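You operate a simulated robot arm through the tools that you are given. There is no shell and no other tool.

You are at the controls of a simulated robot arm. One attempt, no reset.

JOB
Check the orange module and sort it into the rack.
Fine: it sits in the teal carriage: push that home, press check once; GOOD or FAULT side as shown; leave the carriage out.

The check looks at the end state, three seconds after you hand in, the way a careful person would. Anything else that was tipped, shoved, dropped, spilled or broken makes it a failure.

ROBOT AND FRAMES
A 7-joint arm with a two-finger parallel gripper, fixed in place. Base frame: the origin is at the foot of the arm, x ahead of it, y to its left, z up; the work surface is at about z = 0. Readings come in mm, rad, newtons and seconds.
With the tool pointing down near the work surface it reaches from about 220 to 580 mm from the base axis. Its first joint turns from -1.152 to 1.152 rad. Payload 2.5 kg.
The TCP is the grasp point between the finger pads, 23 mm short of the fingertips. In the tool frame z runs along the fingers and y along their closing line. The gripper opens to 94 mm. The fingers are 38 mm wide and 10 mm thick; the gripper's body (54 by 96 mm) begins 39 mm behind the TCP.
Orientation is that of the tool frame in the base frame, as [roll, pitch, yaw] about the fixed x, y, z axes, in that order (R = Rz(yaw) Ry(pitch) Rx(roll)). With the fingers straight down and closing along the base's y, the tool's x points along the base's -x, its y along +y and its z along -z.

CONTROLS
- The arm moves only by the tool apply_moves. Its arguments are lists of equal length, an entry for each row: "claw": the closure in counts, from 0 (fully open) to 255 (shut); "delta_pos": the shift along the tool's x, y, z in units of 25 mm (1.0 is 25 mm), a list of three; "dr": the turn, a rotation vector about the tool's x, y, z in units of 6 degrees (1.0 is 6 degrees), a list of three. In form: {"claw": [claw, ...], "delta_pos": [[tx, ty, tz], ...], "dr": [[wx, wy, wz], ...]}. A call has 1 to 20 rows; each row shifts and turns the commanded pose from where the row before left it, along the tool's axes as they then stand. A call with a number of a shift or a turn outside -1 to 1 is refused whole. Rows are played at 5 a second. More than 50 mm and 0.15 rad between two rows, or a gripper value outside its range, and nothing of the call is played. Where a pose cannot be reached the arm comes as near as it can. A force on the tool above 70 N (or 10 N above the force at the start of the call, whichever is more), or a blocked arm, ends the call early, and 0.2 s more pass. Each finger travels about 108 mm/s and halts on what it meets, pressing with about 45 N; the grip force reading is that of the motor and also rises with nothing between the fingers. The clock runs only during rows and for 0.2 s after the last one: add rows that do not move to give the fingers time. It gives the time, the measured TCP pose, the force on the tool (base axes), the opening and the grip force at its end, in the units of the frame above (readings bear some noise), with the torque about the TCP (base axes, N m) and any sound that the robot's microphone picked up, and new pictures: "show" is both (left out), scene, wrist or none.
- Cameras (640 x 400 px; columns grow to the right, rows downward): "scene" is fixed at [109.1, -401.3, 544.5]; the picture's right is [0.90, -0.44, 0.00], its down [-0.25, -0.52, -0.82] and it looks along [0.36, 0.74, -0.57] (base axes); focal length 274 px, centre (320, 200). "wrist" rides on the gripper at [86, 16, -75] in the tool frame; the picture's right is [-0.18, 0.98, 0.00], its down [-0.58, -0.11, -0.81] and it looks along [-0.79, -0.15, 0.59] (tool axes); focal length 243 px, centre (320, 200).
- locate(camera, pixels): for up to 12 pixels [column, row] of the newest picture of that camera ("zoom" is the newest enlarged one), the place [x, y, z] in the base frame of the surface seen there, good to about 2 mm. The clock stands still meanwhile.
- inspect(camera, box): a new picture of the part [left, top, right, bottom] of that camera's present view, enlarged. The clock stands still meanwhile.
- sign_off(): hands the job in; it is judged then, once.

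Leave the gripper open and the arm clear of the work at the hand-in unless told otherwise.

The tools are called as a command line: name --argument value ..., lists and objects as JSON in quotes. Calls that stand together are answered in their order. apply_moves: Moves the arm, as the interface text tells. Its arguments: {"type":"object","properties":{"claw":{"type":"array","items":{"type":"number"}},"delta_pos":{"type":"array","items":{"type":"array","items":{"type":"number"}}},"dr":{"type":"array","items":{"type":"array","items":{"type":"number"}}},"show":{"type":"string","enum":["both","scene","wrist","none"]}},"required":["claw","delta_pos","dr"]} The other tools are called the same way: locate (camera, pixels) gives the place of the surface under pixels of a picture; inspect (camera, box) takes an enlarged picture of a part of a camera's view; sign_off () hands the job in.

At the start:

```text
time: 0.0
ee_pos: [458.5, -10.2, 385.0]
orientation: [3.141, 0.001, -3.14]
contact_force: [-0.4, 0.1, 0.4]
wrist_torque: [-0.04, 0.04, 0.03]
width: 94.0
grip_force: 0.1
```

scene: 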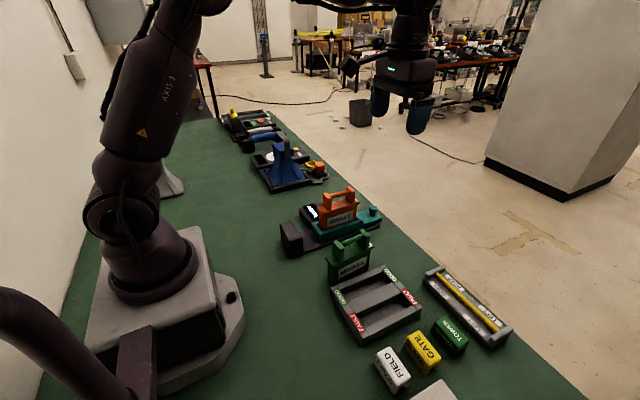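
wrist: 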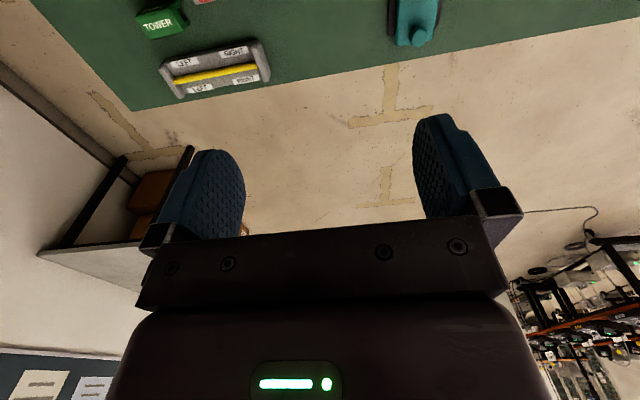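

I see the orange module in a teal carriage at about (335, 210) in the scene view, and a rack at about (375, 305). I'll enlarge these areas before moving.

inspect --camera "scene" --box '[270, 170, 400, 260]'

inspect --camera "scene" --box '[310, 220, 520, 360]'

inspect --camera "scene" --box '[210, 90, 340, 200]'

```text
4.44 times, centred on (335, 215) of scene
```

zoom: 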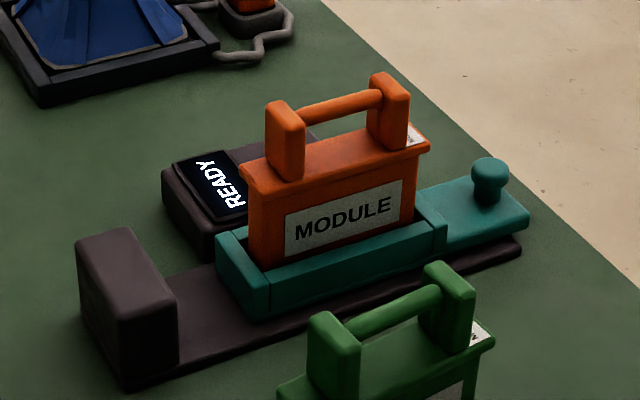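

```text
2.86 times, centred on (415, 290) of scene
```

zoom: 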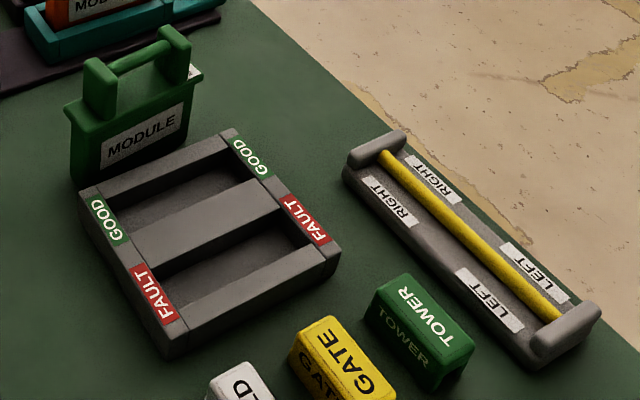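

```text
3.64 times, centred on (275, 145) of scene
```

zoom: 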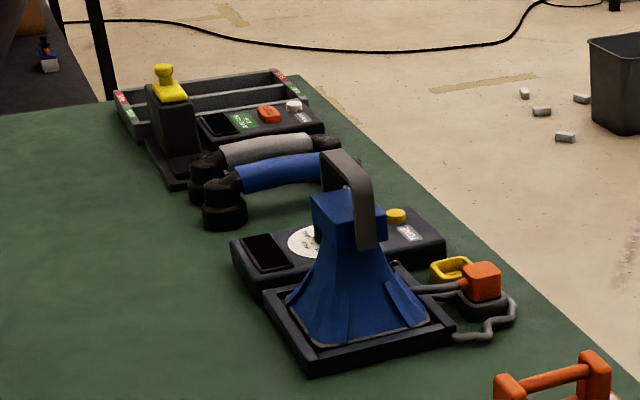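

The device shows READY. The carriage slides along a dark base toward the block at the left end. Next I'll measure points on the carriage, module, rack and neighbours in the scene picture.

inspect --camera "scene" --box '[270, 170, 400, 260]'

locate --camera "zoom" --pixels '[[490, 168], [285, 110], [390, 80], [340, 105], [250, 180], [425, 148], [330, 145], [125, 245], [260, 300], [440, 240], [520, 250], [210, 175]]'

locate --camera "scene" --pixels '[[335, 240], [362, 232], [350, 243], [333, 290], [387, 268], [347, 338], [420, 302], [352, 290], [392, 282], [372, 318], [410, 303], [378, 295]]'

```text
4.44 times, centred on (335, 215) of scene
```

zoom: 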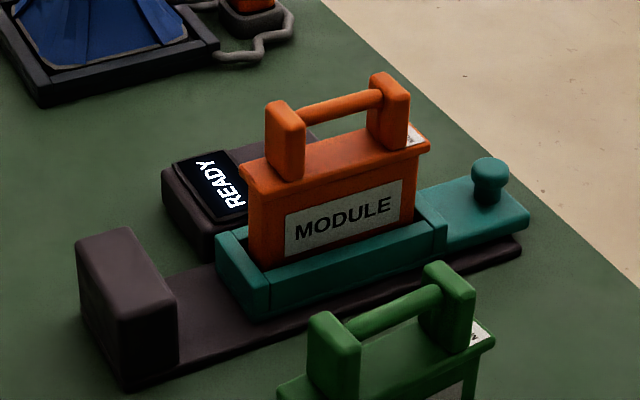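

```text
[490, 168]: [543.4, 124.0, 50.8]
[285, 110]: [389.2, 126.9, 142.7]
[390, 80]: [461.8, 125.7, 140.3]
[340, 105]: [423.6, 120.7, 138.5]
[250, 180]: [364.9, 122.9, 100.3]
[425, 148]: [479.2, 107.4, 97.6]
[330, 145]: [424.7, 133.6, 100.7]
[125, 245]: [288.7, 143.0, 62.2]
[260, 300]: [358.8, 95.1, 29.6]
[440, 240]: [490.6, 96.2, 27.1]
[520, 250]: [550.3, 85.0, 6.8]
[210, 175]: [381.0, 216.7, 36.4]
```

```text
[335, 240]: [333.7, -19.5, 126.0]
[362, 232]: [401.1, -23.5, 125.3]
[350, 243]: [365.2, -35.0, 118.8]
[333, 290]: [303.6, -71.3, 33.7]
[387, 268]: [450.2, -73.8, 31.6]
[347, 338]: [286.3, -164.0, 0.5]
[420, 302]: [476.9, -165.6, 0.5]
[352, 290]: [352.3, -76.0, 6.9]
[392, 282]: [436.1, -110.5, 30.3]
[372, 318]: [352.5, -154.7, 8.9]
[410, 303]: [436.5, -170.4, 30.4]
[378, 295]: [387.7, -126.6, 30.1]
```

The module handle runs along x at about (389–461, 125, z 140), and the knob is at about (543, 124, 50). The tester body behind the module, where the check button should be, is partly hidden. I'll move the arm back and left so the wrist camera can see it.

apply_moves --claw '[0, 0, 0, 0, 0, 0, 0, 0, 0]' --delta_pos '[[0.79, 0.95, 0.5], [0.79, 0.95, 0.5], [0.79, 0.95, 0.5], [0.79, 0.95, 0.5], [0.79, 0.95, 0.5], [0.79, 0.95, 0.5], [0.79, 0.95, 0.5], [0.79, 0.95, 0.5], [0, 0, 0]]' --dr '[[0, 0, 0], [0, 0, 0], [0, 0, 0], [0, 0, 0], [0, 0, 0], [0, 0, 0], [0, 0, 0], [0, 0, 0], [0, 0, 0]]'

```text
time: 2.0
ee_pos: [300.2, 180.2, 286.9]
orientation: [-3.141, 0.0, -3.139]
contact_force: [0.2, 0.1, 0.2]
wrist_torque: [-0.01, -0.04, -0.01]
width: 93.8
grip_force: 0.1
```

scene: 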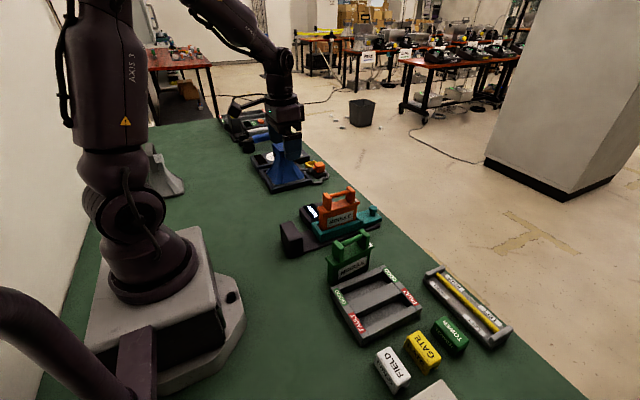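
wrist: 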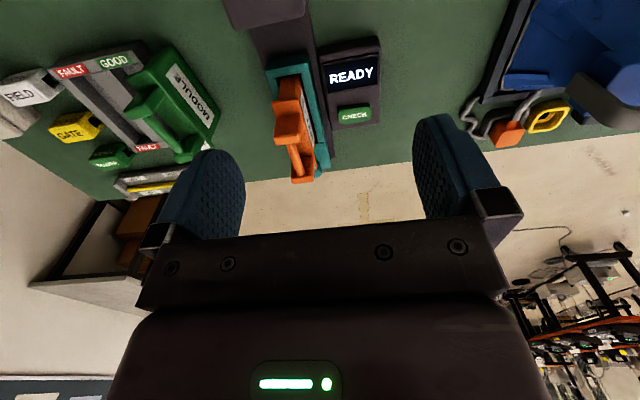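

The wrist view now shows the READY screen at (352, 75) and a green CHECK button at (355, 115), beside the module. I'll enlarge and measure them.

inspect --camera "wrist" --box '[220, 0, 420, 200]'

locate --camera "wrist" --pixels '[[355, 114], [342, 115], [368, 115], [355, 107], [355, 122], [330, 120], [378, 100], [330, 60], [335, 45], [375, 45], [262, 20], [245, 15]]'

locate --camera "wrist" --pixels '[[288, 90], [305, 130], [280, 105], [302, 175], [320, 160], [285, 70], [270, 72], [305, 65], [289, 120], [297, 152], [300, 70], [180, 100]]'

```text
2.00 times, centred on (320, 100) of wrist
```

zoom: 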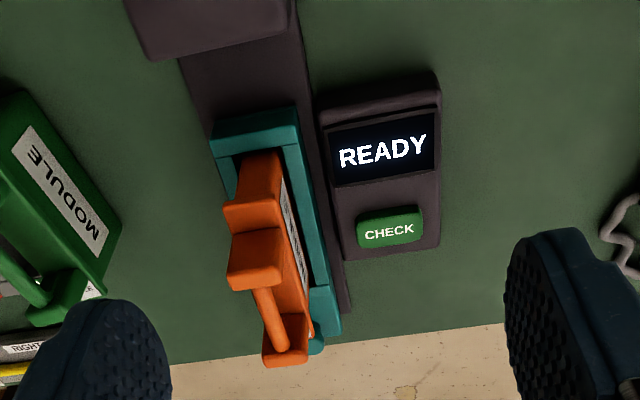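

```text
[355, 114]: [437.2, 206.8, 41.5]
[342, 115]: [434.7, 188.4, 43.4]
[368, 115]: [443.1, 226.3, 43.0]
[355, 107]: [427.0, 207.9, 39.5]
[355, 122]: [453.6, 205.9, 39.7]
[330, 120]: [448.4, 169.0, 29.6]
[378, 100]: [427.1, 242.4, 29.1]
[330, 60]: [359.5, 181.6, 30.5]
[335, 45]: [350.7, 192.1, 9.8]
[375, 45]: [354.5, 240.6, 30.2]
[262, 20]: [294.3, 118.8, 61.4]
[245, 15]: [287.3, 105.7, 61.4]
```

```text
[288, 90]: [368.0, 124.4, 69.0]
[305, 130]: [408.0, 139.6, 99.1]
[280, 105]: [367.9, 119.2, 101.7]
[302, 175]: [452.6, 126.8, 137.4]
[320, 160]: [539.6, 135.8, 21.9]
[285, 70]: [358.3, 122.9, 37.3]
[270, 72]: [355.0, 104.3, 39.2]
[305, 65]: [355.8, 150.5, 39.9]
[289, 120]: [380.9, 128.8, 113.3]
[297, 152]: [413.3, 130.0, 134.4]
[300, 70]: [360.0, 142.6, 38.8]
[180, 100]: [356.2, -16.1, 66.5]
```

The CHECK button is at about (438, 207) with its top at z ≈ 43. The carriage front is at x ≈ 352 and the block at x ≈ 294. I'll look closely at the knob and the stop block, and at the rack in more detail.

inspect --camera "scene" --box '[350, 195, 390, 220]'

locate --camera "zoom" --pixels '[[300, 160], [300, 200], [360, 190], [420, 190], [360, 240], [360, 290], [360, 330], [200, 250], [500, 280], [280, 320], [360, 170], [480, 240]]'

inspect --camera "wrist" --box '[220, 0, 340, 75]'

```text
16.00 times, centred on (370, 208) of scene
```

zoom: 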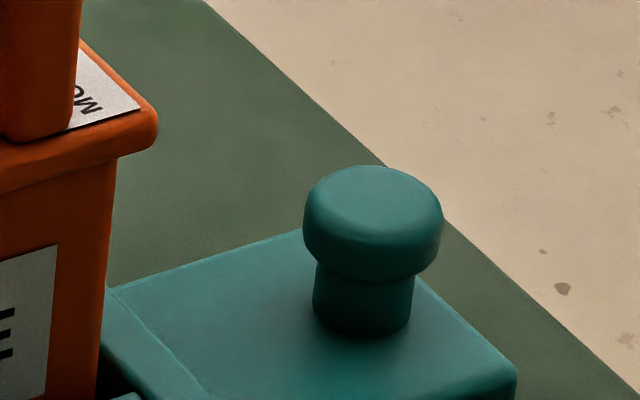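

```text
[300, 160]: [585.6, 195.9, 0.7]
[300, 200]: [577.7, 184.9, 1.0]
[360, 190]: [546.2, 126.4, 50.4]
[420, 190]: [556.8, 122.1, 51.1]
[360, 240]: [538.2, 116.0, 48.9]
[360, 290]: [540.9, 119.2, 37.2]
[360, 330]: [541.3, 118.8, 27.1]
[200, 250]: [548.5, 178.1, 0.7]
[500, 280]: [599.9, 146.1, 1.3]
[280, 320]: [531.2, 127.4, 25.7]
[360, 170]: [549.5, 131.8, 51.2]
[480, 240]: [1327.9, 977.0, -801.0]
```

```text
5.33 times, centred on (280, 38) of wrist
```

zoom: 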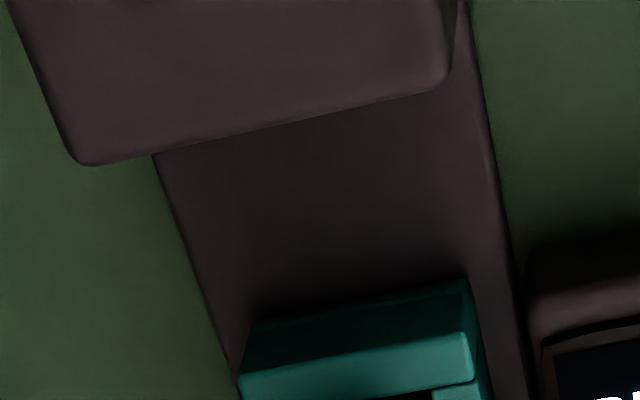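

The knob's head is about 26 mm across, centred near (546, 125), with its top at z 51. The plate below it is at z 26. Before I turn the wrist, I'll measure how close the blue device on the +y side comes.

locate --camera "scene" --pixels '[[275, 190], [328, 180], [308, 186], [283, 145], [293, 150], [316, 167], [322, 180], [270, 186]]'

locate --camera "wrist" --pixels '[[467, 110], [507, 133], [545, 115], [500, 60], [580, 60], [600, 100], [620, 40], [520, 20], [262, 26], [305, 18], [285, 23], [300, 53]]'

```text
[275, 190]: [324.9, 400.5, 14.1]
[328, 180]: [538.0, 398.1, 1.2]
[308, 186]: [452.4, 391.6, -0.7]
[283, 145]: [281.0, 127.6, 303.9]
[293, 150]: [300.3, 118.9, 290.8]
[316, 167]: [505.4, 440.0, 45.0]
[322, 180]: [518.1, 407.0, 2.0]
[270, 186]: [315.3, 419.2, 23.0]
```

```text
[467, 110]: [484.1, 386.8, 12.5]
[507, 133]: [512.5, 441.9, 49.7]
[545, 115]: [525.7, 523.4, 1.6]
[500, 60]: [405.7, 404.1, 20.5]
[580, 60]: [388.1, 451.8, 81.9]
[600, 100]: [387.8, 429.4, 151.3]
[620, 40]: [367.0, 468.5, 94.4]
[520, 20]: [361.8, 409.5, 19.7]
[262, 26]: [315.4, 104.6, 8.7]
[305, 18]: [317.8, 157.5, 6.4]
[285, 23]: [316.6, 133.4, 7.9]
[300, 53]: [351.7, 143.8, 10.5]
```

The blue device starts at y ≈ 390, so there's plenty of room. I'll turn the tool 90° about its axis so the camera faces +y and the fingers close along x.

apply_moves --claw '[0, 0, 0, 0, 0, 0, 0, 0, 0, 0, 0, 0, 0, 0, 0, 0]' --delta_pos '[[0, 0, 0], [0, 0, 0], [0, 0, 0], [0, 0, 0], [0, 0, 0], [0, 0, 0], [0, 0, 0], [0, 0, 0], [0, 0, 0], [0, 0, 0], [0, 0, 0], [0, 0, 0], [0, 0, 0], [0, 0, 0], [0, 0, 0], [0, 0, 0]]' --dr '[[0, 0, 1], [0, 0, 1], [0, 0, 1], [0, 0, 1], [0, 0, 1], [0, 0, 1], [0, 0, 1], [0, 0, 1], [0, 0, 1], [0, 0, 1], [0, 0, 1], [0, 0, 1], [0, 0, 1], [0, 0, 1], [0, 0, 1], [0, 0, 0]]' --show "none"

```text
time: 5.4
ee_pos: [300.0, 180.9, 286.0]
orientation: [3.141, 0.0, 1.569]
contact_force: [0.0, -0.1, 0.0]
wrist_torque: [-0.01, 0.01, 0.0]
width: 94.1
grip_force: 0.0
```

The tool is now turned as wanted. Next I'll travel to above the knob at (546, 124.5, 200) with the fingers partly closed to about 50 mm.

apply_moves --claw '[119, 119, 119, 119, 119, 119, 119, 119, 119, 119, 119, 119]' --delta_pos '[[-0.226, 0.984, 0.344], [-0.226, 0.984, 0.344], [-0.226, 0.984, 0.344], [-0.226, 0.984, 0.344], [-0.226, 0.984, 0.344], [-0.226, 0.984, 0.344], [-0.226, 0.984, 0.344], [-0.226, 0.984, 0.344], [-0.226, 0.984, 0.344], [-0.226, 0.984, 0.344], [0, 0, 0], [0, 0, 0]]' --dr '[[0, 0, 0], [0, 0, 0], [0, 0, 0], [0, 0, 0], [0, 0, 0], [0, 0, 0], [0, 0, 0], [0, 0, 0], [0, 0, 0], [0, 0, 0], [0, 0, 0], [0, 0, 0]]'

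```text
time: 8.0
ee_pos: [546.5, 123.7, 198.7]
orientation: [-3.141, -0.001, 1.572]
contact_force: [0.2, -0.1, -0.2]
wrist_torque: [-0.03, 0.01, -0.01]
width: 50.2
grip_force: 0.3
```

scene: 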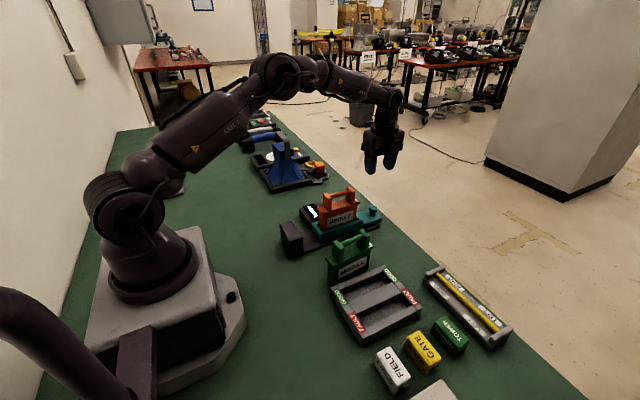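
wrist: 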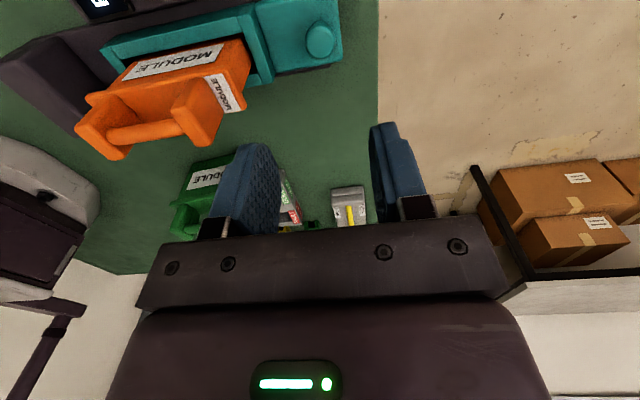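

The knob is visible in the wrist view at about (319, 40). I'll measure its top and edges, then descend.

locate --camera "wrist" --pixels '[[319, 40], [308, 40], [330, 40], [319, 28], [319, 50], [290, 40], [247, 30], [240, 105], [190, 105], [115, 135], [150, 130], [180, 60]]'

```text
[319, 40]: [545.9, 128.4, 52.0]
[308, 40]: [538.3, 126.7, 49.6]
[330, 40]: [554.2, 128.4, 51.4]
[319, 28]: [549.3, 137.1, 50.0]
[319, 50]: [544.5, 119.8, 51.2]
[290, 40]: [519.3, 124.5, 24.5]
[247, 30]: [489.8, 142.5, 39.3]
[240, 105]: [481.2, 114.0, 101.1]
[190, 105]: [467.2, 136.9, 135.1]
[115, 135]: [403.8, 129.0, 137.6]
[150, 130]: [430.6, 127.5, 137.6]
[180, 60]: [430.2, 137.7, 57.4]
```

The knob centre is about (546, 128), with its top at z 51. I'll descend to TCP z ≈ 56, which puts the fingertips about 7 mm above the plate, with a small +y correction.

apply_moves --claw '[119, 119, 119, 119, 119, 119, 119, 119, 119]' --delta_pos '[[0.15, 0, 0.9], [0, 0, 0.9], [0, 0, 0.9], [0, 0, 0.9], [0, 0, 0.7], [0, 0, 0.5], [0, 0, 0.5], [0, 0, 0.4], [0, 0, 0]]' --dr '[[0, 0, 0], [0, 0, 0], [0, 0, 0], [0, 0, 0], [0, 0, 0], [0, 0, 0], [0, 0, 0], [0, 0, 0], [0, 0, 0]]'

```text
time: 10.0
ee_pos: [545.0, 127.0, 57.8]
orientation: [3.141, 0.0, 1.571]
contact_force: [0.1, -0.1, 0.3]
wrist_torque: [0.0, -0.03, -0.01]
width: 50.4
grip_force: 0.0
```

scene: 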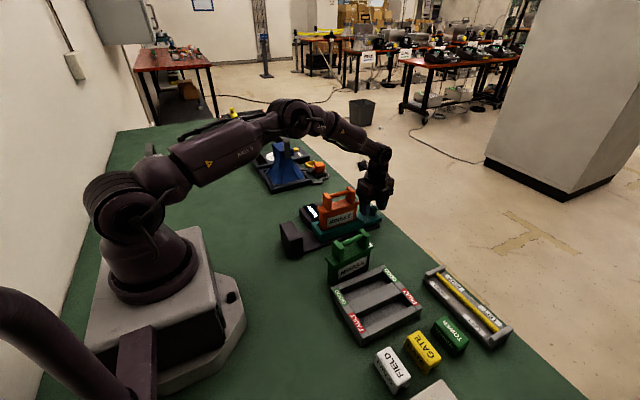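
wrist: 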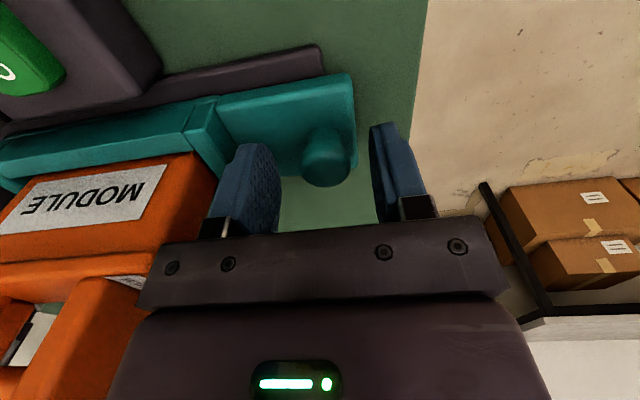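

The knob is between the fingers. I'll close to about 29 mm, a loose hold, and push the carriage in −x slowly while watching the force.

apply_moves --claw '[176, 176, 176, 176, 176, 176, 176, 176, 176, 176, 176]' --delta_pos '[[0, 0, 0], [0, 0, 0], [0, 0, 0], [0, -0.2, 0], [0, -0.2, 0], [0, -0.2, 0], [0, -0.2, 0], [0, -0.2, 0], [0, -0.2, 0], [0, -0.2, 0], [0, 0, 0]]' --dr '[[0, 0, 0], [0, 0, 0], [0, 0, 0], [0, 0, 0], [0, 0, 0], [0, 0, 0], [0, 0, 0], [0, 0, 0], [0, 0, 0], [0, 0, 0], [0, 0, 0]]'

```text
time: 12.4
ee_pos: [511.0, 126.6, 57.4]
orientation: [3.142, 0.0, 1.572]
contact_force: [-0.4, -0.5, -0.7]
wrist_torque: [-0.01, 0.01, 0.0]
width: 29.4
grip_force: 0.2
```

scene: 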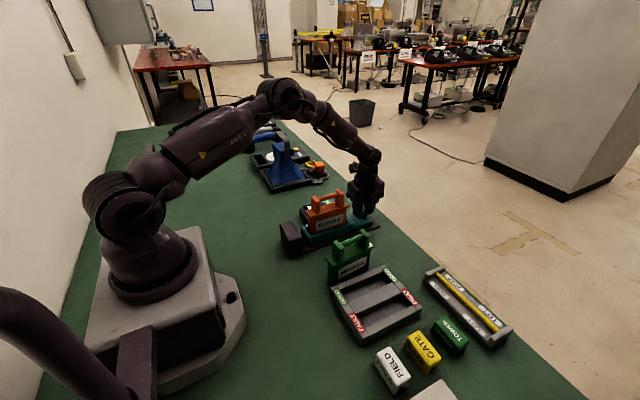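
wrist: 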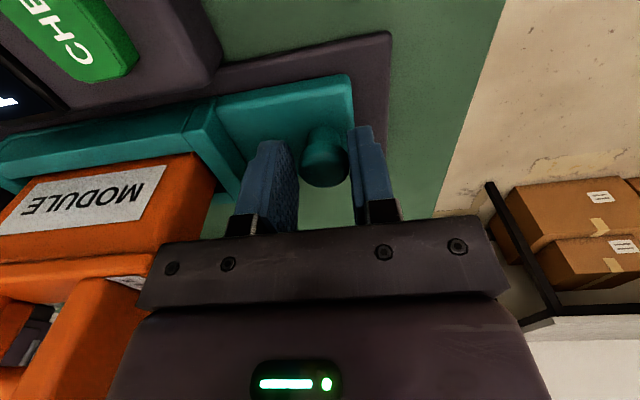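

The carriage is following with low force. I'll enlarge the scene to see how much gap is left to the block.

inspect --camera "scene" --box '[270, 180, 400, 262]'

locate --camera "scene" --pixels '[[304, 248], [309, 246], [300, 248], [306, 240]]'

```text
4.88 times, centred on (335, 221) of scene
```

zoom: 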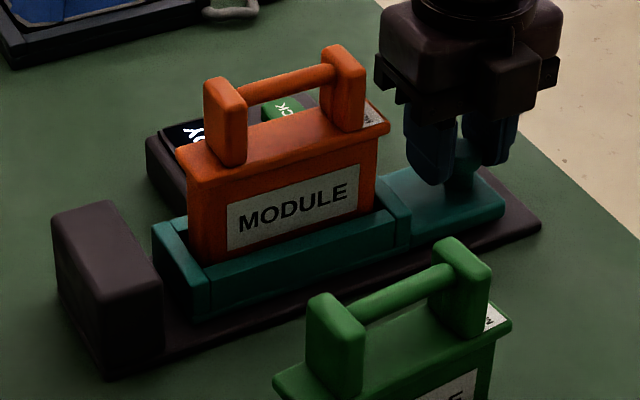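

```text
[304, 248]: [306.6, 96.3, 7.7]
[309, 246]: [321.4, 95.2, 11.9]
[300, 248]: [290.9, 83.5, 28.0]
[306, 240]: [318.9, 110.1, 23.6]
```

About 14 mm of gap is left. I'll keep pushing in small steps until the force rises.

apply_moves --claw '[176, 176, 176, 176, 176, 176]' --delta_pos '[[0, -0.12, 0], [0, -0.12, 0], [0, -0.12, 0], [0, -0.08, 0], [0, -0.04, 0], [0, 0, 0]]' --dr '[[0, 0, 0], [0, 0, 0], [0, 0, 0], [0, 0, 0], [0, 0, 0], [0, 0, 0]]' --show "scene"

inspect --camera "scene" --box '[270, 180, 400, 262]'

```text
time: 13.8
ee_pos: [499.0, 126.6, 57.7]
orientation: [3.141, 0.001, 1.571]
contact_force: [-0.9, 0.0, 0.2]
wrist_torque: [0.0, -0.05, 0.02]
width: 29.3
grip_force: 0.0
```

scene: 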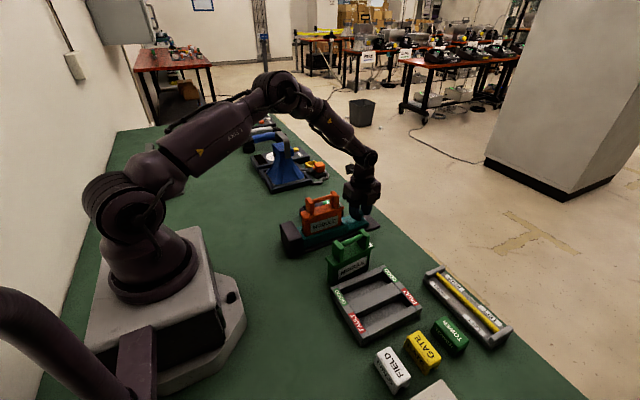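

```text
4.88 times, centred on (335, 221) of scene
```

zoom: 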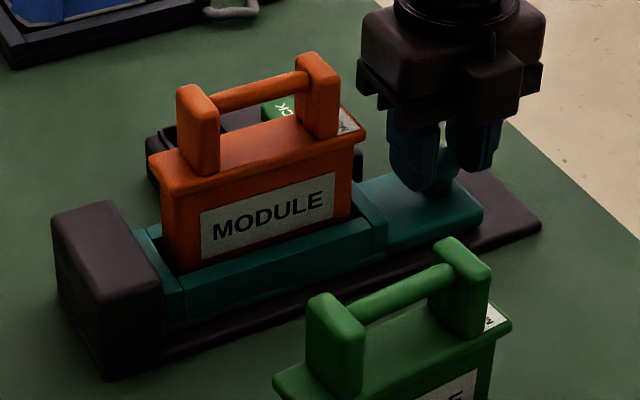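

The carriage is now close to the block and there's still no force. I'll continue in small 1.5 mm steps until there's contact.

apply_moves --claw '[176, 176, 176, 176, 176, 176]' --delta_pos '[[0, -0.06, 0], [0, -0.06, 0], [0, -0.06, 0], [0, -0.06, 0], [0, 0, 0], [0, 0, 0]]' --dr '[[0, 0, 0], [0, 0, 0], [0, 0, 0], [0, 0, 0], [0, 0, 0], [0, 0, 0]]' --show "scene"

inspect --camera "scene" --box '[270, 180, 400, 262]'

```text
time: 15.2
ee_pos: [493.5, 126.7, 56.3]
orientation: [3.139, -0.001, 1.57]
contact_force: [7.3, -1.1, -0.8]
wrist_torque: [0.06, -0.07, 0.05]
width: 32.5
grip_force: 3.7
```

scene: 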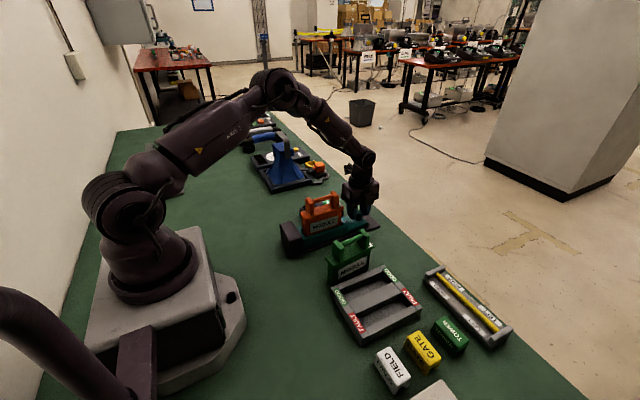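

```text
4.88 times, centred on (335, 221) of scene
```

zoom: 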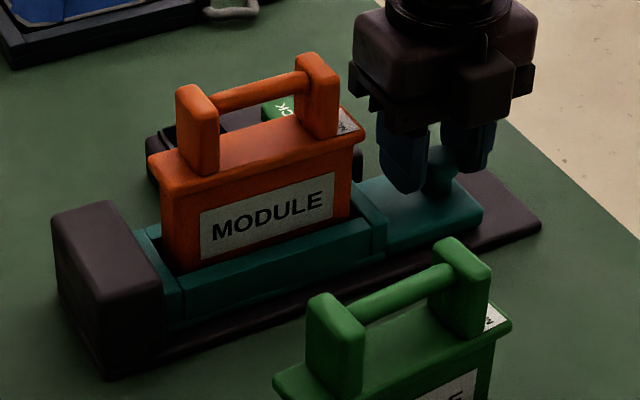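

The force has risen to 7 N, the fingers are being pressed apart, and the carriage no longer moves, so it looks seated. I'll press a bit harder to make sure it's fully home.

apply_moves --claw '[190, 190, 190, 190, 190]' --delta_pos '[[0, 0, 0], [0, -0.08, 0], [0, -0.08, 0], [0, 0, 0], [0, 0, 0]]' --dr '[[0, 0, 0], [0, 0, 0], [0, 0, 0], [0, 0, 0], [0, 0, 0]]'

inspect --camera "scene" --box '[270, 180, 400, 262]'

locate --camera "scene" --pixels '[[304, 240], [307, 243], [302, 235]]'

```text
time: 16.4
ee_pos: [490.9, 126.3, 58.1]
orientation: [3.132, 0.0, 1.57]
contact_force: [29.3, -1.2, -10.2]
wrist_torque: [0.07, -0.16, 0.05]
width: 37.4
grip_force: 15.0
```

scene: 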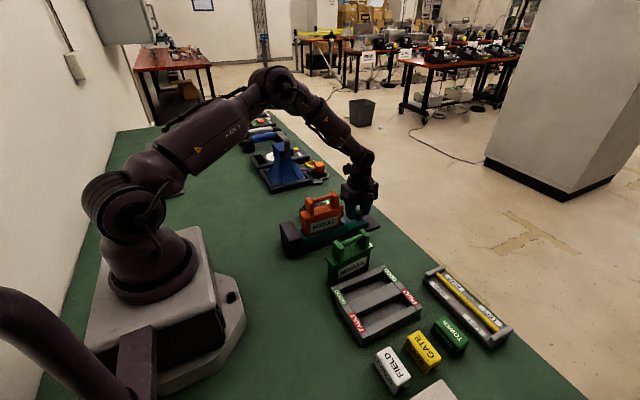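
wrist: 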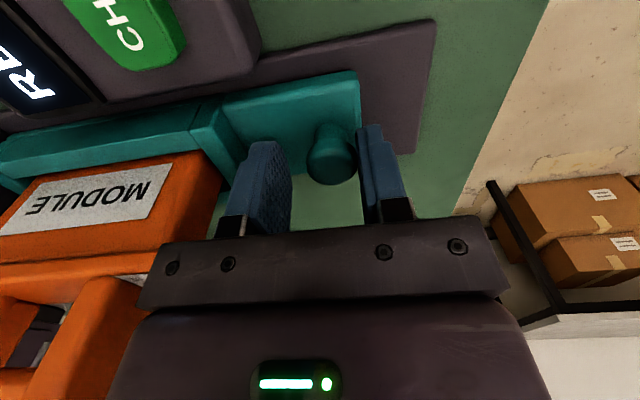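

```text
4.88 times, centred on (335, 221) of scene
```

zoom: 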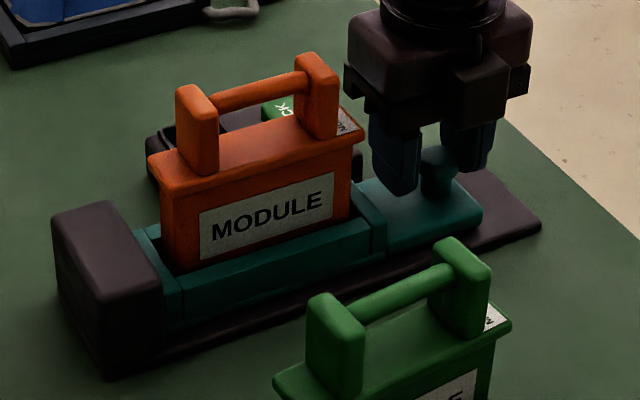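

```text
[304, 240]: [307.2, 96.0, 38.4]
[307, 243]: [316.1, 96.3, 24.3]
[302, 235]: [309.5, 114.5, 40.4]
```

The carriage is flush against the block and holds at 29 N, so it's home. Now I'll relax the push by opening the fingers slightly, recentre on the knob, and lift straight up.

apply_moves --claw '[176, 150, 133, 133, 133, 133, 133, 133, 133, 133, 133]' --delta_pos '[[0, 0.15, 0], [0, 0.15, 0], [0, 0.2, 0], [0, 0, 0], [0, 0, -0.5], [0, 0, -0.9], [0, 0, -0.9], [0, 0, -0.9], [0, 0, -0.9], [0, 0, -0.5], [0, 0, 0]]' --dr '[[0, 0, 0], [0, 0, 0], [0, 0, 0], [0, 0, 0], [0, 0, 0], [0, 0, 0], [0, 0, 0], [0, 0, 0], [0, 0, 0], [0, 0, 0], [0, 0, 0]]'

inspect --camera "scene" --box '[270, 180, 400, 262]'

```text
time: 18.8
ee_pos: [501.5, 127.8, 172.4]
orientation: [3.141, -0.001, 1.57]
contact_force: [0.5, 0.6, -0.1]
wrist_torque: [0.0, -0.03, -0.03]
width: 45.1
grip_force: 0.0
```

scene: 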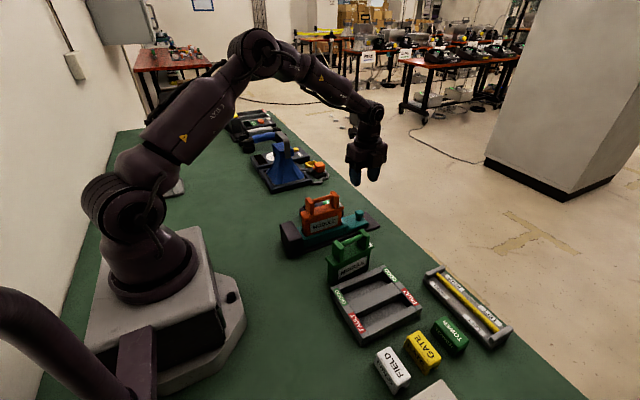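
wrist: 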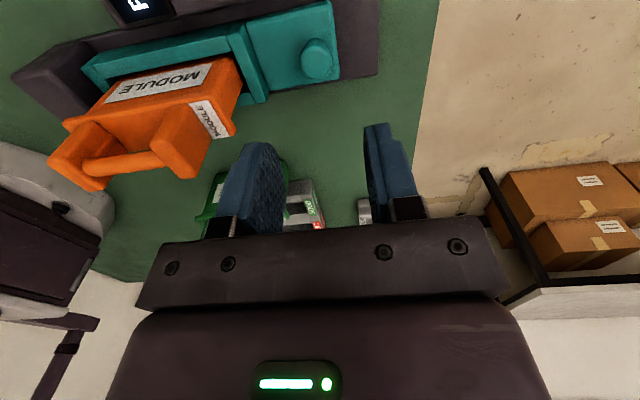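

```text
4.88 times, centred on (335, 221) of scene
```

zoom: 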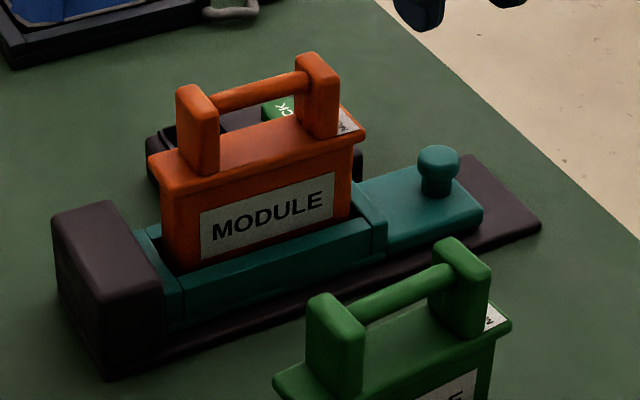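

The carriage stays home. Now I'll close the fingers and move to above the CHECK button at about (437, 207), staying high.

apply_moves --claw '[255, 255, 255, 255, 255, 255, 255]' --delta_pos '[[0.79, -0.645, 0], [0.79, -0.645, 0], [0.79, -0.645, 0], [0.79, -0.645, 0], [0, 0, 0.9], [0, 0, 0.9], [0, 0, 0]]' --dr '[[0, 0, 0], [0, 0, 0], [0, 0, 0], [0, 0, 0], [0, 0, 0], [0, 0, 0], [0, 0, 0]]'

inspect --camera "scene" --box '[270, 160, 400, 242]'

```text
time: 20.4
ee_pos: [436.5, 206.0, 127.0]
orientation: [3.14, -0.002, 1.572]
contact_force: [0.2, -0.2, 0.5]
wrist_torque: [-0.01, -0.03, 0.02]
width: 0.0
grip_force: 42.2
```

scene: 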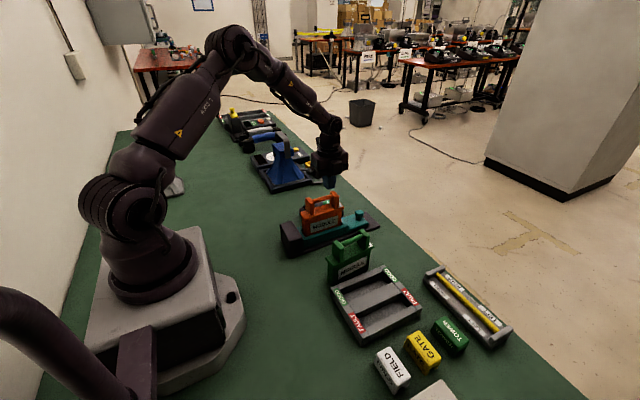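
wrist: 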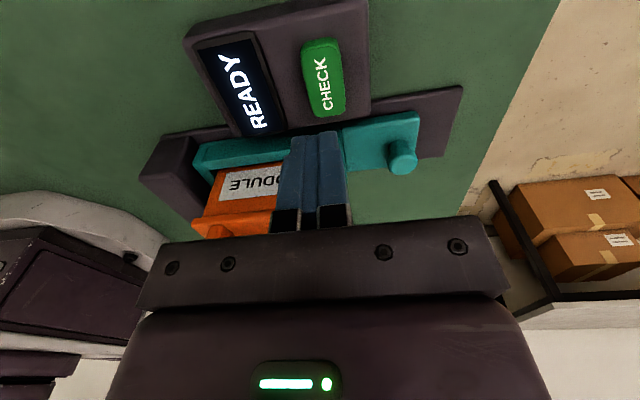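

```text
4.88 times, centred on (335, 201) of scene
```

zoom: 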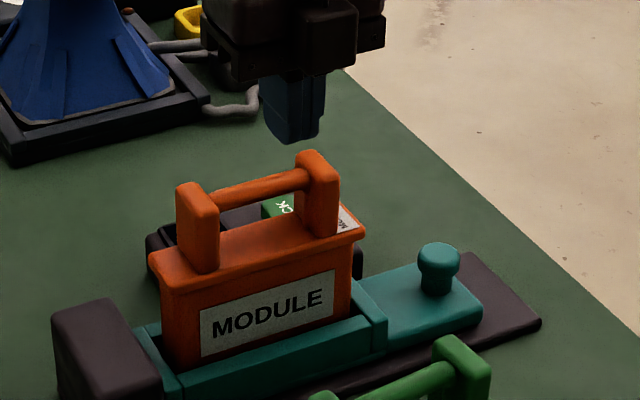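

The fingers are shut above the tester, and the wrist view shows the CHECK button at about (323, 77). I'll measure its top to line up exactly.

locate --camera "wrist" --pixels '[[323, 77], [309, 77], [337, 77], [320, 45], [328, 108], [360, 60], [250, 80]]'

```text
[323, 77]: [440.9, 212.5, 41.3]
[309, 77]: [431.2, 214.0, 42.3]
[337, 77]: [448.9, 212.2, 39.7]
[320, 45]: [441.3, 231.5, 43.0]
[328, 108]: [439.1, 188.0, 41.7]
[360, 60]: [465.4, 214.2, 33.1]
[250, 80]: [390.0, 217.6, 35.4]
```

The button centre is about (440, 210), with its top at z ≈ 42. I'll line up and descend until the fingertips are a few mm above it.

apply_moves --claw '[255, 255, 255, 255, 255]' --delta_pos '[[0.16, 0.14, 0.6], [0, 0, 0.7], [0, 0, 0.6], [0, 0, 0.3], [0, 0, 0]]' --dr '[[0, 0, 0], [0, 0, 0], [0, 0, 0], [0, 0, 0], [0, 0, 0]]'

```text
time: 21.6
ee_pos: [439.8, 211.4, 72.4]
orientation: [3.141, -0.001, 1.57]
contact_force: [0.1, -0.4, 0.2]
wrist_torque: [0.01, 0.0, -0.03]
width: 0.1
grip_force: 42.9
```

scene: 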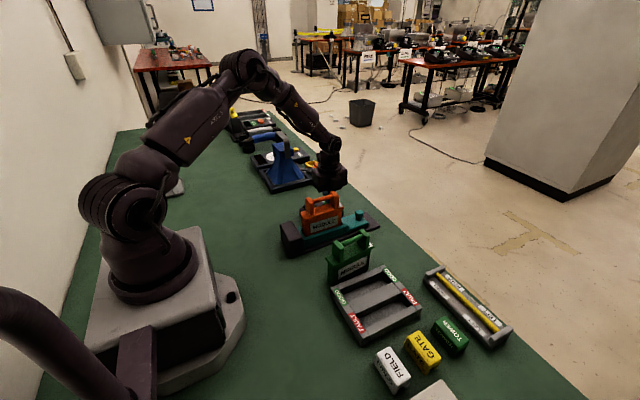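
wrist: 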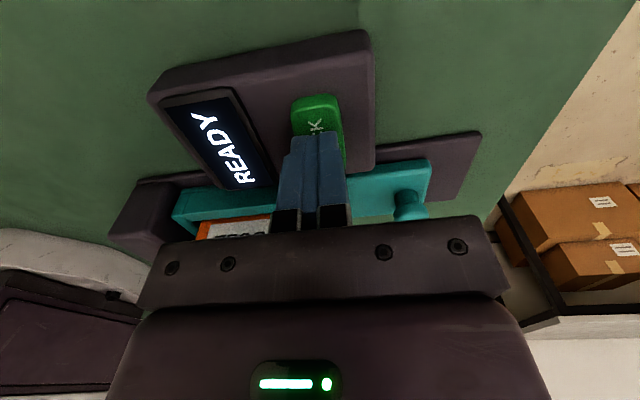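

The tips are about 7 mm above the button and the screen still shows READY. Now I'll press slowly, in 1.5 mm steps.

apply_moves --claw '[255, 255, 255, 255, 255, 255]' --delta_pos '[[0, 0, 0.08], [0, 0, 0.08], [0, 0, 0.06], [0, 0, 0.06], [0, 0, 0.06], [0, 0, 0]]' --dr '[[0, 0, 0], [0, 0, 0], [0, 0, 0], [0, 0, 0], [0, 0, 0], [0, 0, 0]]' --show "wrist"

```text
time: 23.0
ee_pos: [440.4, 210.2, 64.5]
orientation: [-3.142, 0.0, 1.57]
contact_force: [-0.4, -0.5, 0.8]
wrist_torque: [-0.03, 0.04, 0.02]
width: 0.1
grip_force: 42.8
```

wrist: 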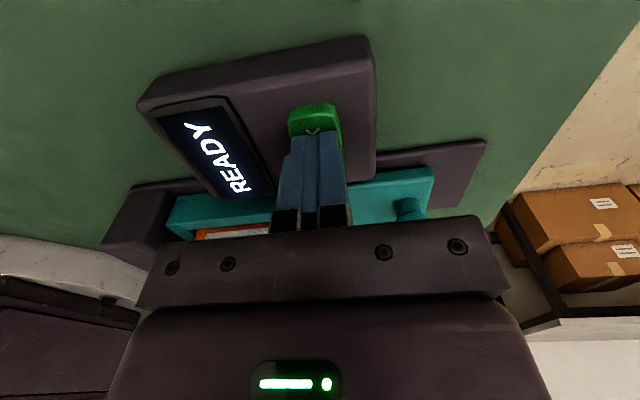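

There's no real contact yet (0.8 N) and the screen still shows READY. I'll keep pressing down in 1 mm steps.

apply_moves --claw '[255, 255, 255, 255, 255]' --delta_pos '[[0, 0, 0.04], [0, 0, 0.04], [0, 0, 0.04], [0, 0, 0], [0, 0, 0]]' --dr '[[0, 0, 0], [0, 0, 0], [0, 0, 0], [0, 0, 0], [0, 0, 0]]' --show "wrist"

```text
time: 24.2
ee_pos: [440.9, 210.1, 59.3]
orientation: [-3.141, 0.001, 1.571]
contact_force: [-1.0, -0.6, 2.6]
wrist_torque: [0.03, 0.0, -0.02]
width: 0.0
grip_force: 42.3
heard: click
```

wrist: 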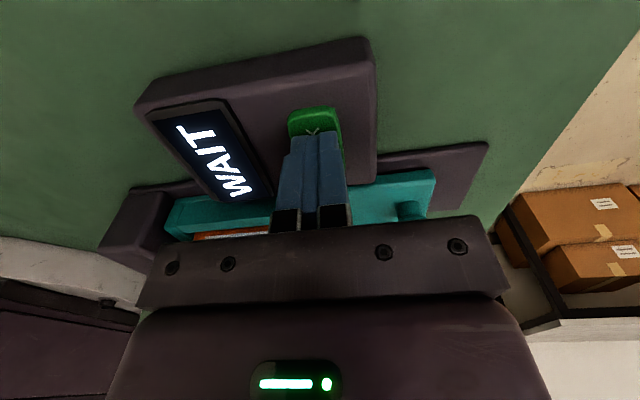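

I heard a click and the screen now shows WAIT, so the check has been triggered once. I'll lift off the button and wait for the result.

apply_moves --claw '[255, 255, 255, 255, 255, 255, 255, 255, 255, 255]' --delta_pos '[[0, 0, -0.3], [0, 0, -0.8], [0, 0, -0.8], [0, 0, -0.8], [0, 0, 0], [0, 0, 0], [0, 0, 0], [0, 0, 0], [0, 0, 0], [0, 0, 0]]' --dr '[[0, 0, 0], [0, 0, 0], [0, 0, 0], [0, 0, 0], [0, 0, 0], [0, 0, 0], [0, 0, 0], [0, 0, 0], [0, 0, 0], [0, 0, 0]]'

```text
time: 26.4
ee_pos: [441.6, 208.9, 128.9]
orientation: [-3.141, 0.0, 1.57]
contact_force: [-1.5, -0.3, -0.7]
wrist_torque: [0.0, -0.02, 0.02]
width: 0.0
grip_force: 42.3
```

scene: 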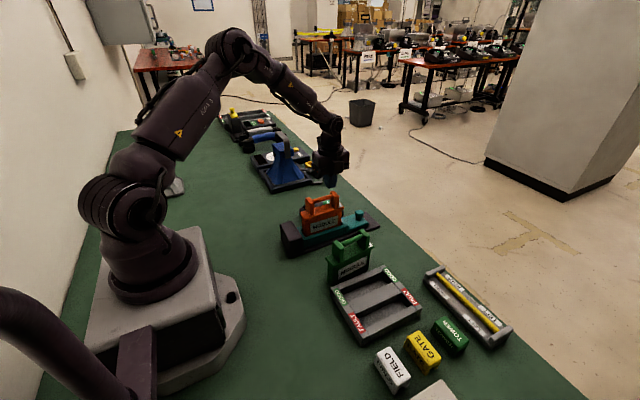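
wrist: 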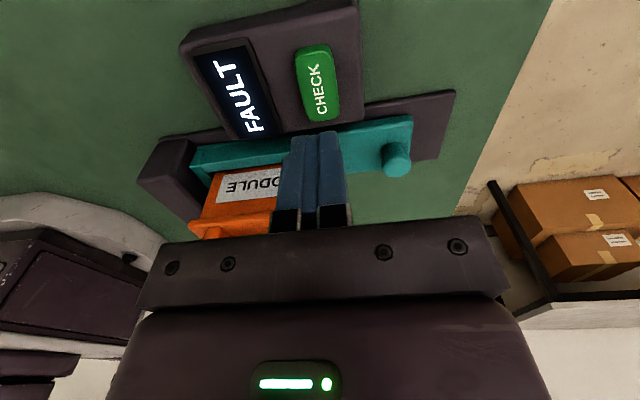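

The screen shows FAULT. I'll zoom in to confirm before acting on it.

inspect --camera "wrist" --box '[180, 0, 380, 150]'

locate --camera "wrist" --pixels '[[397, 158], [390, 165], [408, 158]]'

locate --camera "scene" --pixels '[[360, 212], [358, 214], [362, 213]]'

```text
2.67 times, centred on (280, 75) of wrist
```

zoom: 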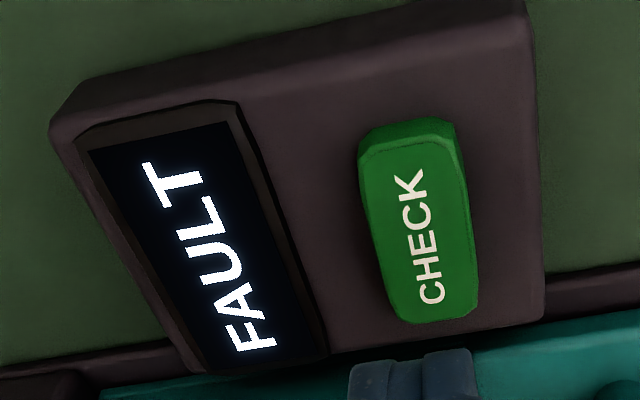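

```text
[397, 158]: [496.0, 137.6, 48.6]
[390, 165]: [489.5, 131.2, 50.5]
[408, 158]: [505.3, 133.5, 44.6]
```

```text
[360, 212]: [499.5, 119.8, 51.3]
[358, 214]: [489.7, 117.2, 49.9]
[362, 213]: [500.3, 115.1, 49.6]
```

FAULT is confirmed. The carriage knob is now at about (500, 127). I'll rise, go over the knob with a 45 mm opening, and come down around it to pull the carriage back out.

apply_moves --claw '[255, 255, 133, 133, 133, 133, 133, 133]' --delta_pos '[[0, 0, -0.9], [0, 0, -0.9], [-0.81, 0.585, 0], [-0.81, 0.585, 0], [-0.81, 0.585, 0], [-0.81, 0.585, 0], [0, 0, 0], [0, 0, 0]]' --dr '[[0, 0, 0], [0, 0, 0], [0, 0, 0], [0, 0, 0], [0, 0, 0], [0, 0, 0], [0, 0, 0], [0, 0, 0]]' --show "wrist"

locate --camera "wrist" --pixels '[[318, 58], [308, 58], [328, 58], [318, 48], [318, 66]]'

```text
time: 28.2
ee_pos: [498.9, 130.3, 175.4]
orientation: [-3.14, -0.001, 1.571]
contact_force: [-0.7, 1.1, -0.3]
wrist_torque: [0.03, 0.0, -0.01]
width: 45.1
grip_force: 0.0
```

wrist: 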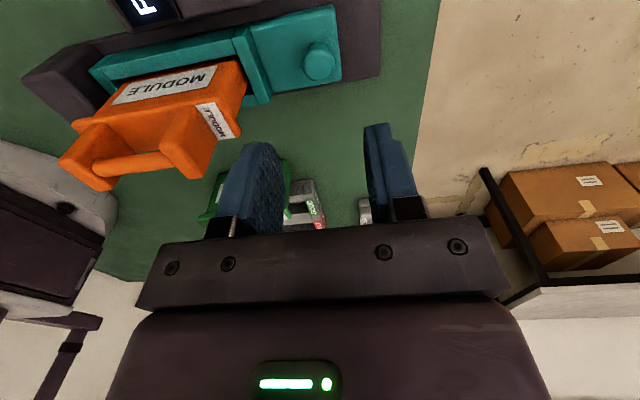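

```text
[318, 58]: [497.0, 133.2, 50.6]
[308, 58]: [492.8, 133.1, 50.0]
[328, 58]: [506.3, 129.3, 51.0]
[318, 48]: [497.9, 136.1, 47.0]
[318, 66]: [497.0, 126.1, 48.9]
```

The knob is centred under the tool at about (498, 128). I'll descend around it.

apply_moves --claw '[133, 133, 133, 133, 133, 133, 133, 133]' --delta_pos '[[-0.08, 0, 0.9], [0, 0, 0.9], [0, 0, 0.9], [0, 0, 0.8], [0, 0, 0.5], [0, 0, 0.4], [0, 0, 0.3], [0, 0, 0]]' --dr '[[0, 0, 0], [0, 0, 0], [0, 0, 0], [0, 0, 0], [0, 0, 0], [0, 0, 0], [0, 0, 0], [0, 0, 0]]' --show "both"

inspect --camera "scene" --box '[270, 180, 400, 262]'

```text
time: 30.0
ee_pos: [498.8, 128.3, 54.9]
orientation: [3.141, 0.0, 1.572]
contact_force: [-0.8, 0.2, -0.1]
wrist_torque: [-0.01, 0.0, 0.0]
width: 44.9
grip_force: 0.1
```

scene: 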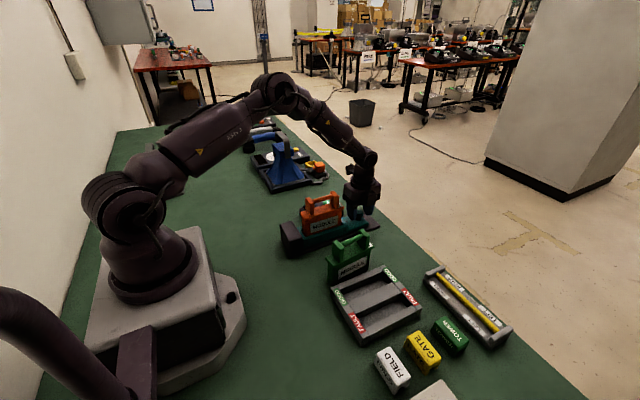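
wrist: 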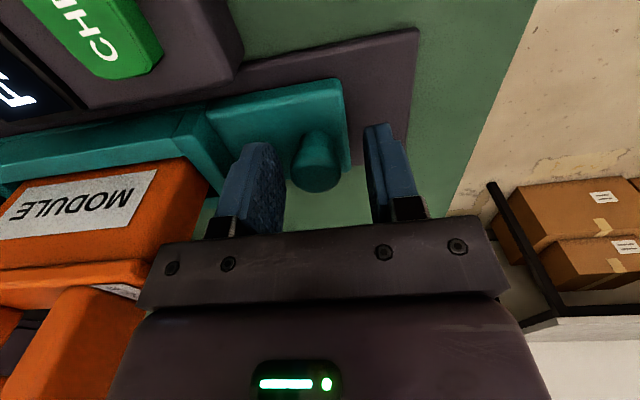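

```text
4.88 times, centred on (335, 221) of scene
```

zoom: 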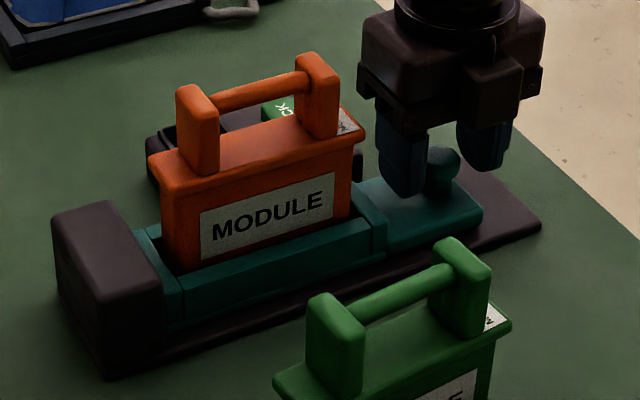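

The fingers are around the knob. I'll close loosely and pull the carriage out in +x, smoothly in 5 mm steps.

apply_moves --claw '[176, 176, 176, 176, 176, 176, 176, 176, 176, 176, 176, 176]' --delta_pos '[[0, 0, 0], [0, 0, 0], [0, 0.2, 0], [0, 0.2, 0], [0, 0.2, 0], [0, 0.2, 0], [0, 0.2, 0], [0, 0.2, 0], [0, 0.2, 0], [0, 0.2, 0], [0, 0.15, 0], [0, 0, 0]]' --dr '[[0, 0, 0], [0, 0, 0], [0, 0, 0], [0, 0, 0], [0, 0, 0], [0, 0, 0], [0, 0, 0], [0, 0, 0], [0, 0, 0], [0, 0, 0], [0, 0, 0], [0, 0, 0]]' --show "both"

inspect --camera "scene" --box '[270, 180, 400, 262]'

```text
time: 32.6
ee_pos: [543.2, 127.2, 56.7]
orientation: [3.14, 0.001, 1.571]
contact_force: [2.2, -0.1, 1.0]
wrist_torque: [0.03, 0.01, 0.06]
width: 29.8
grip_force: 1.5
```

scene: 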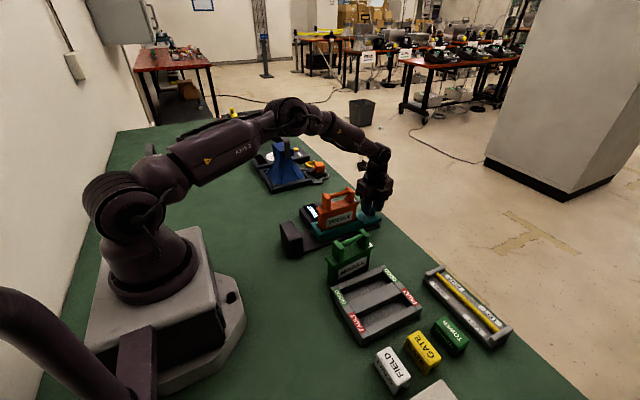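
wrist: 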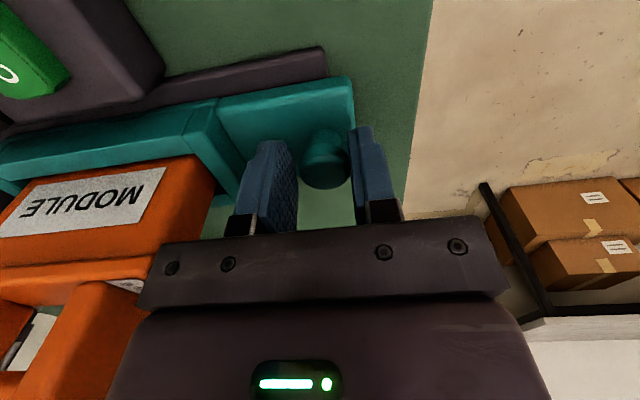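

```text
4.88 times, centred on (335, 221) of scene
```

zoom: 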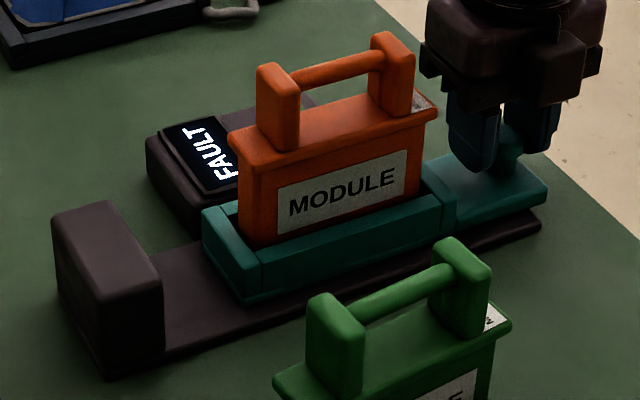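

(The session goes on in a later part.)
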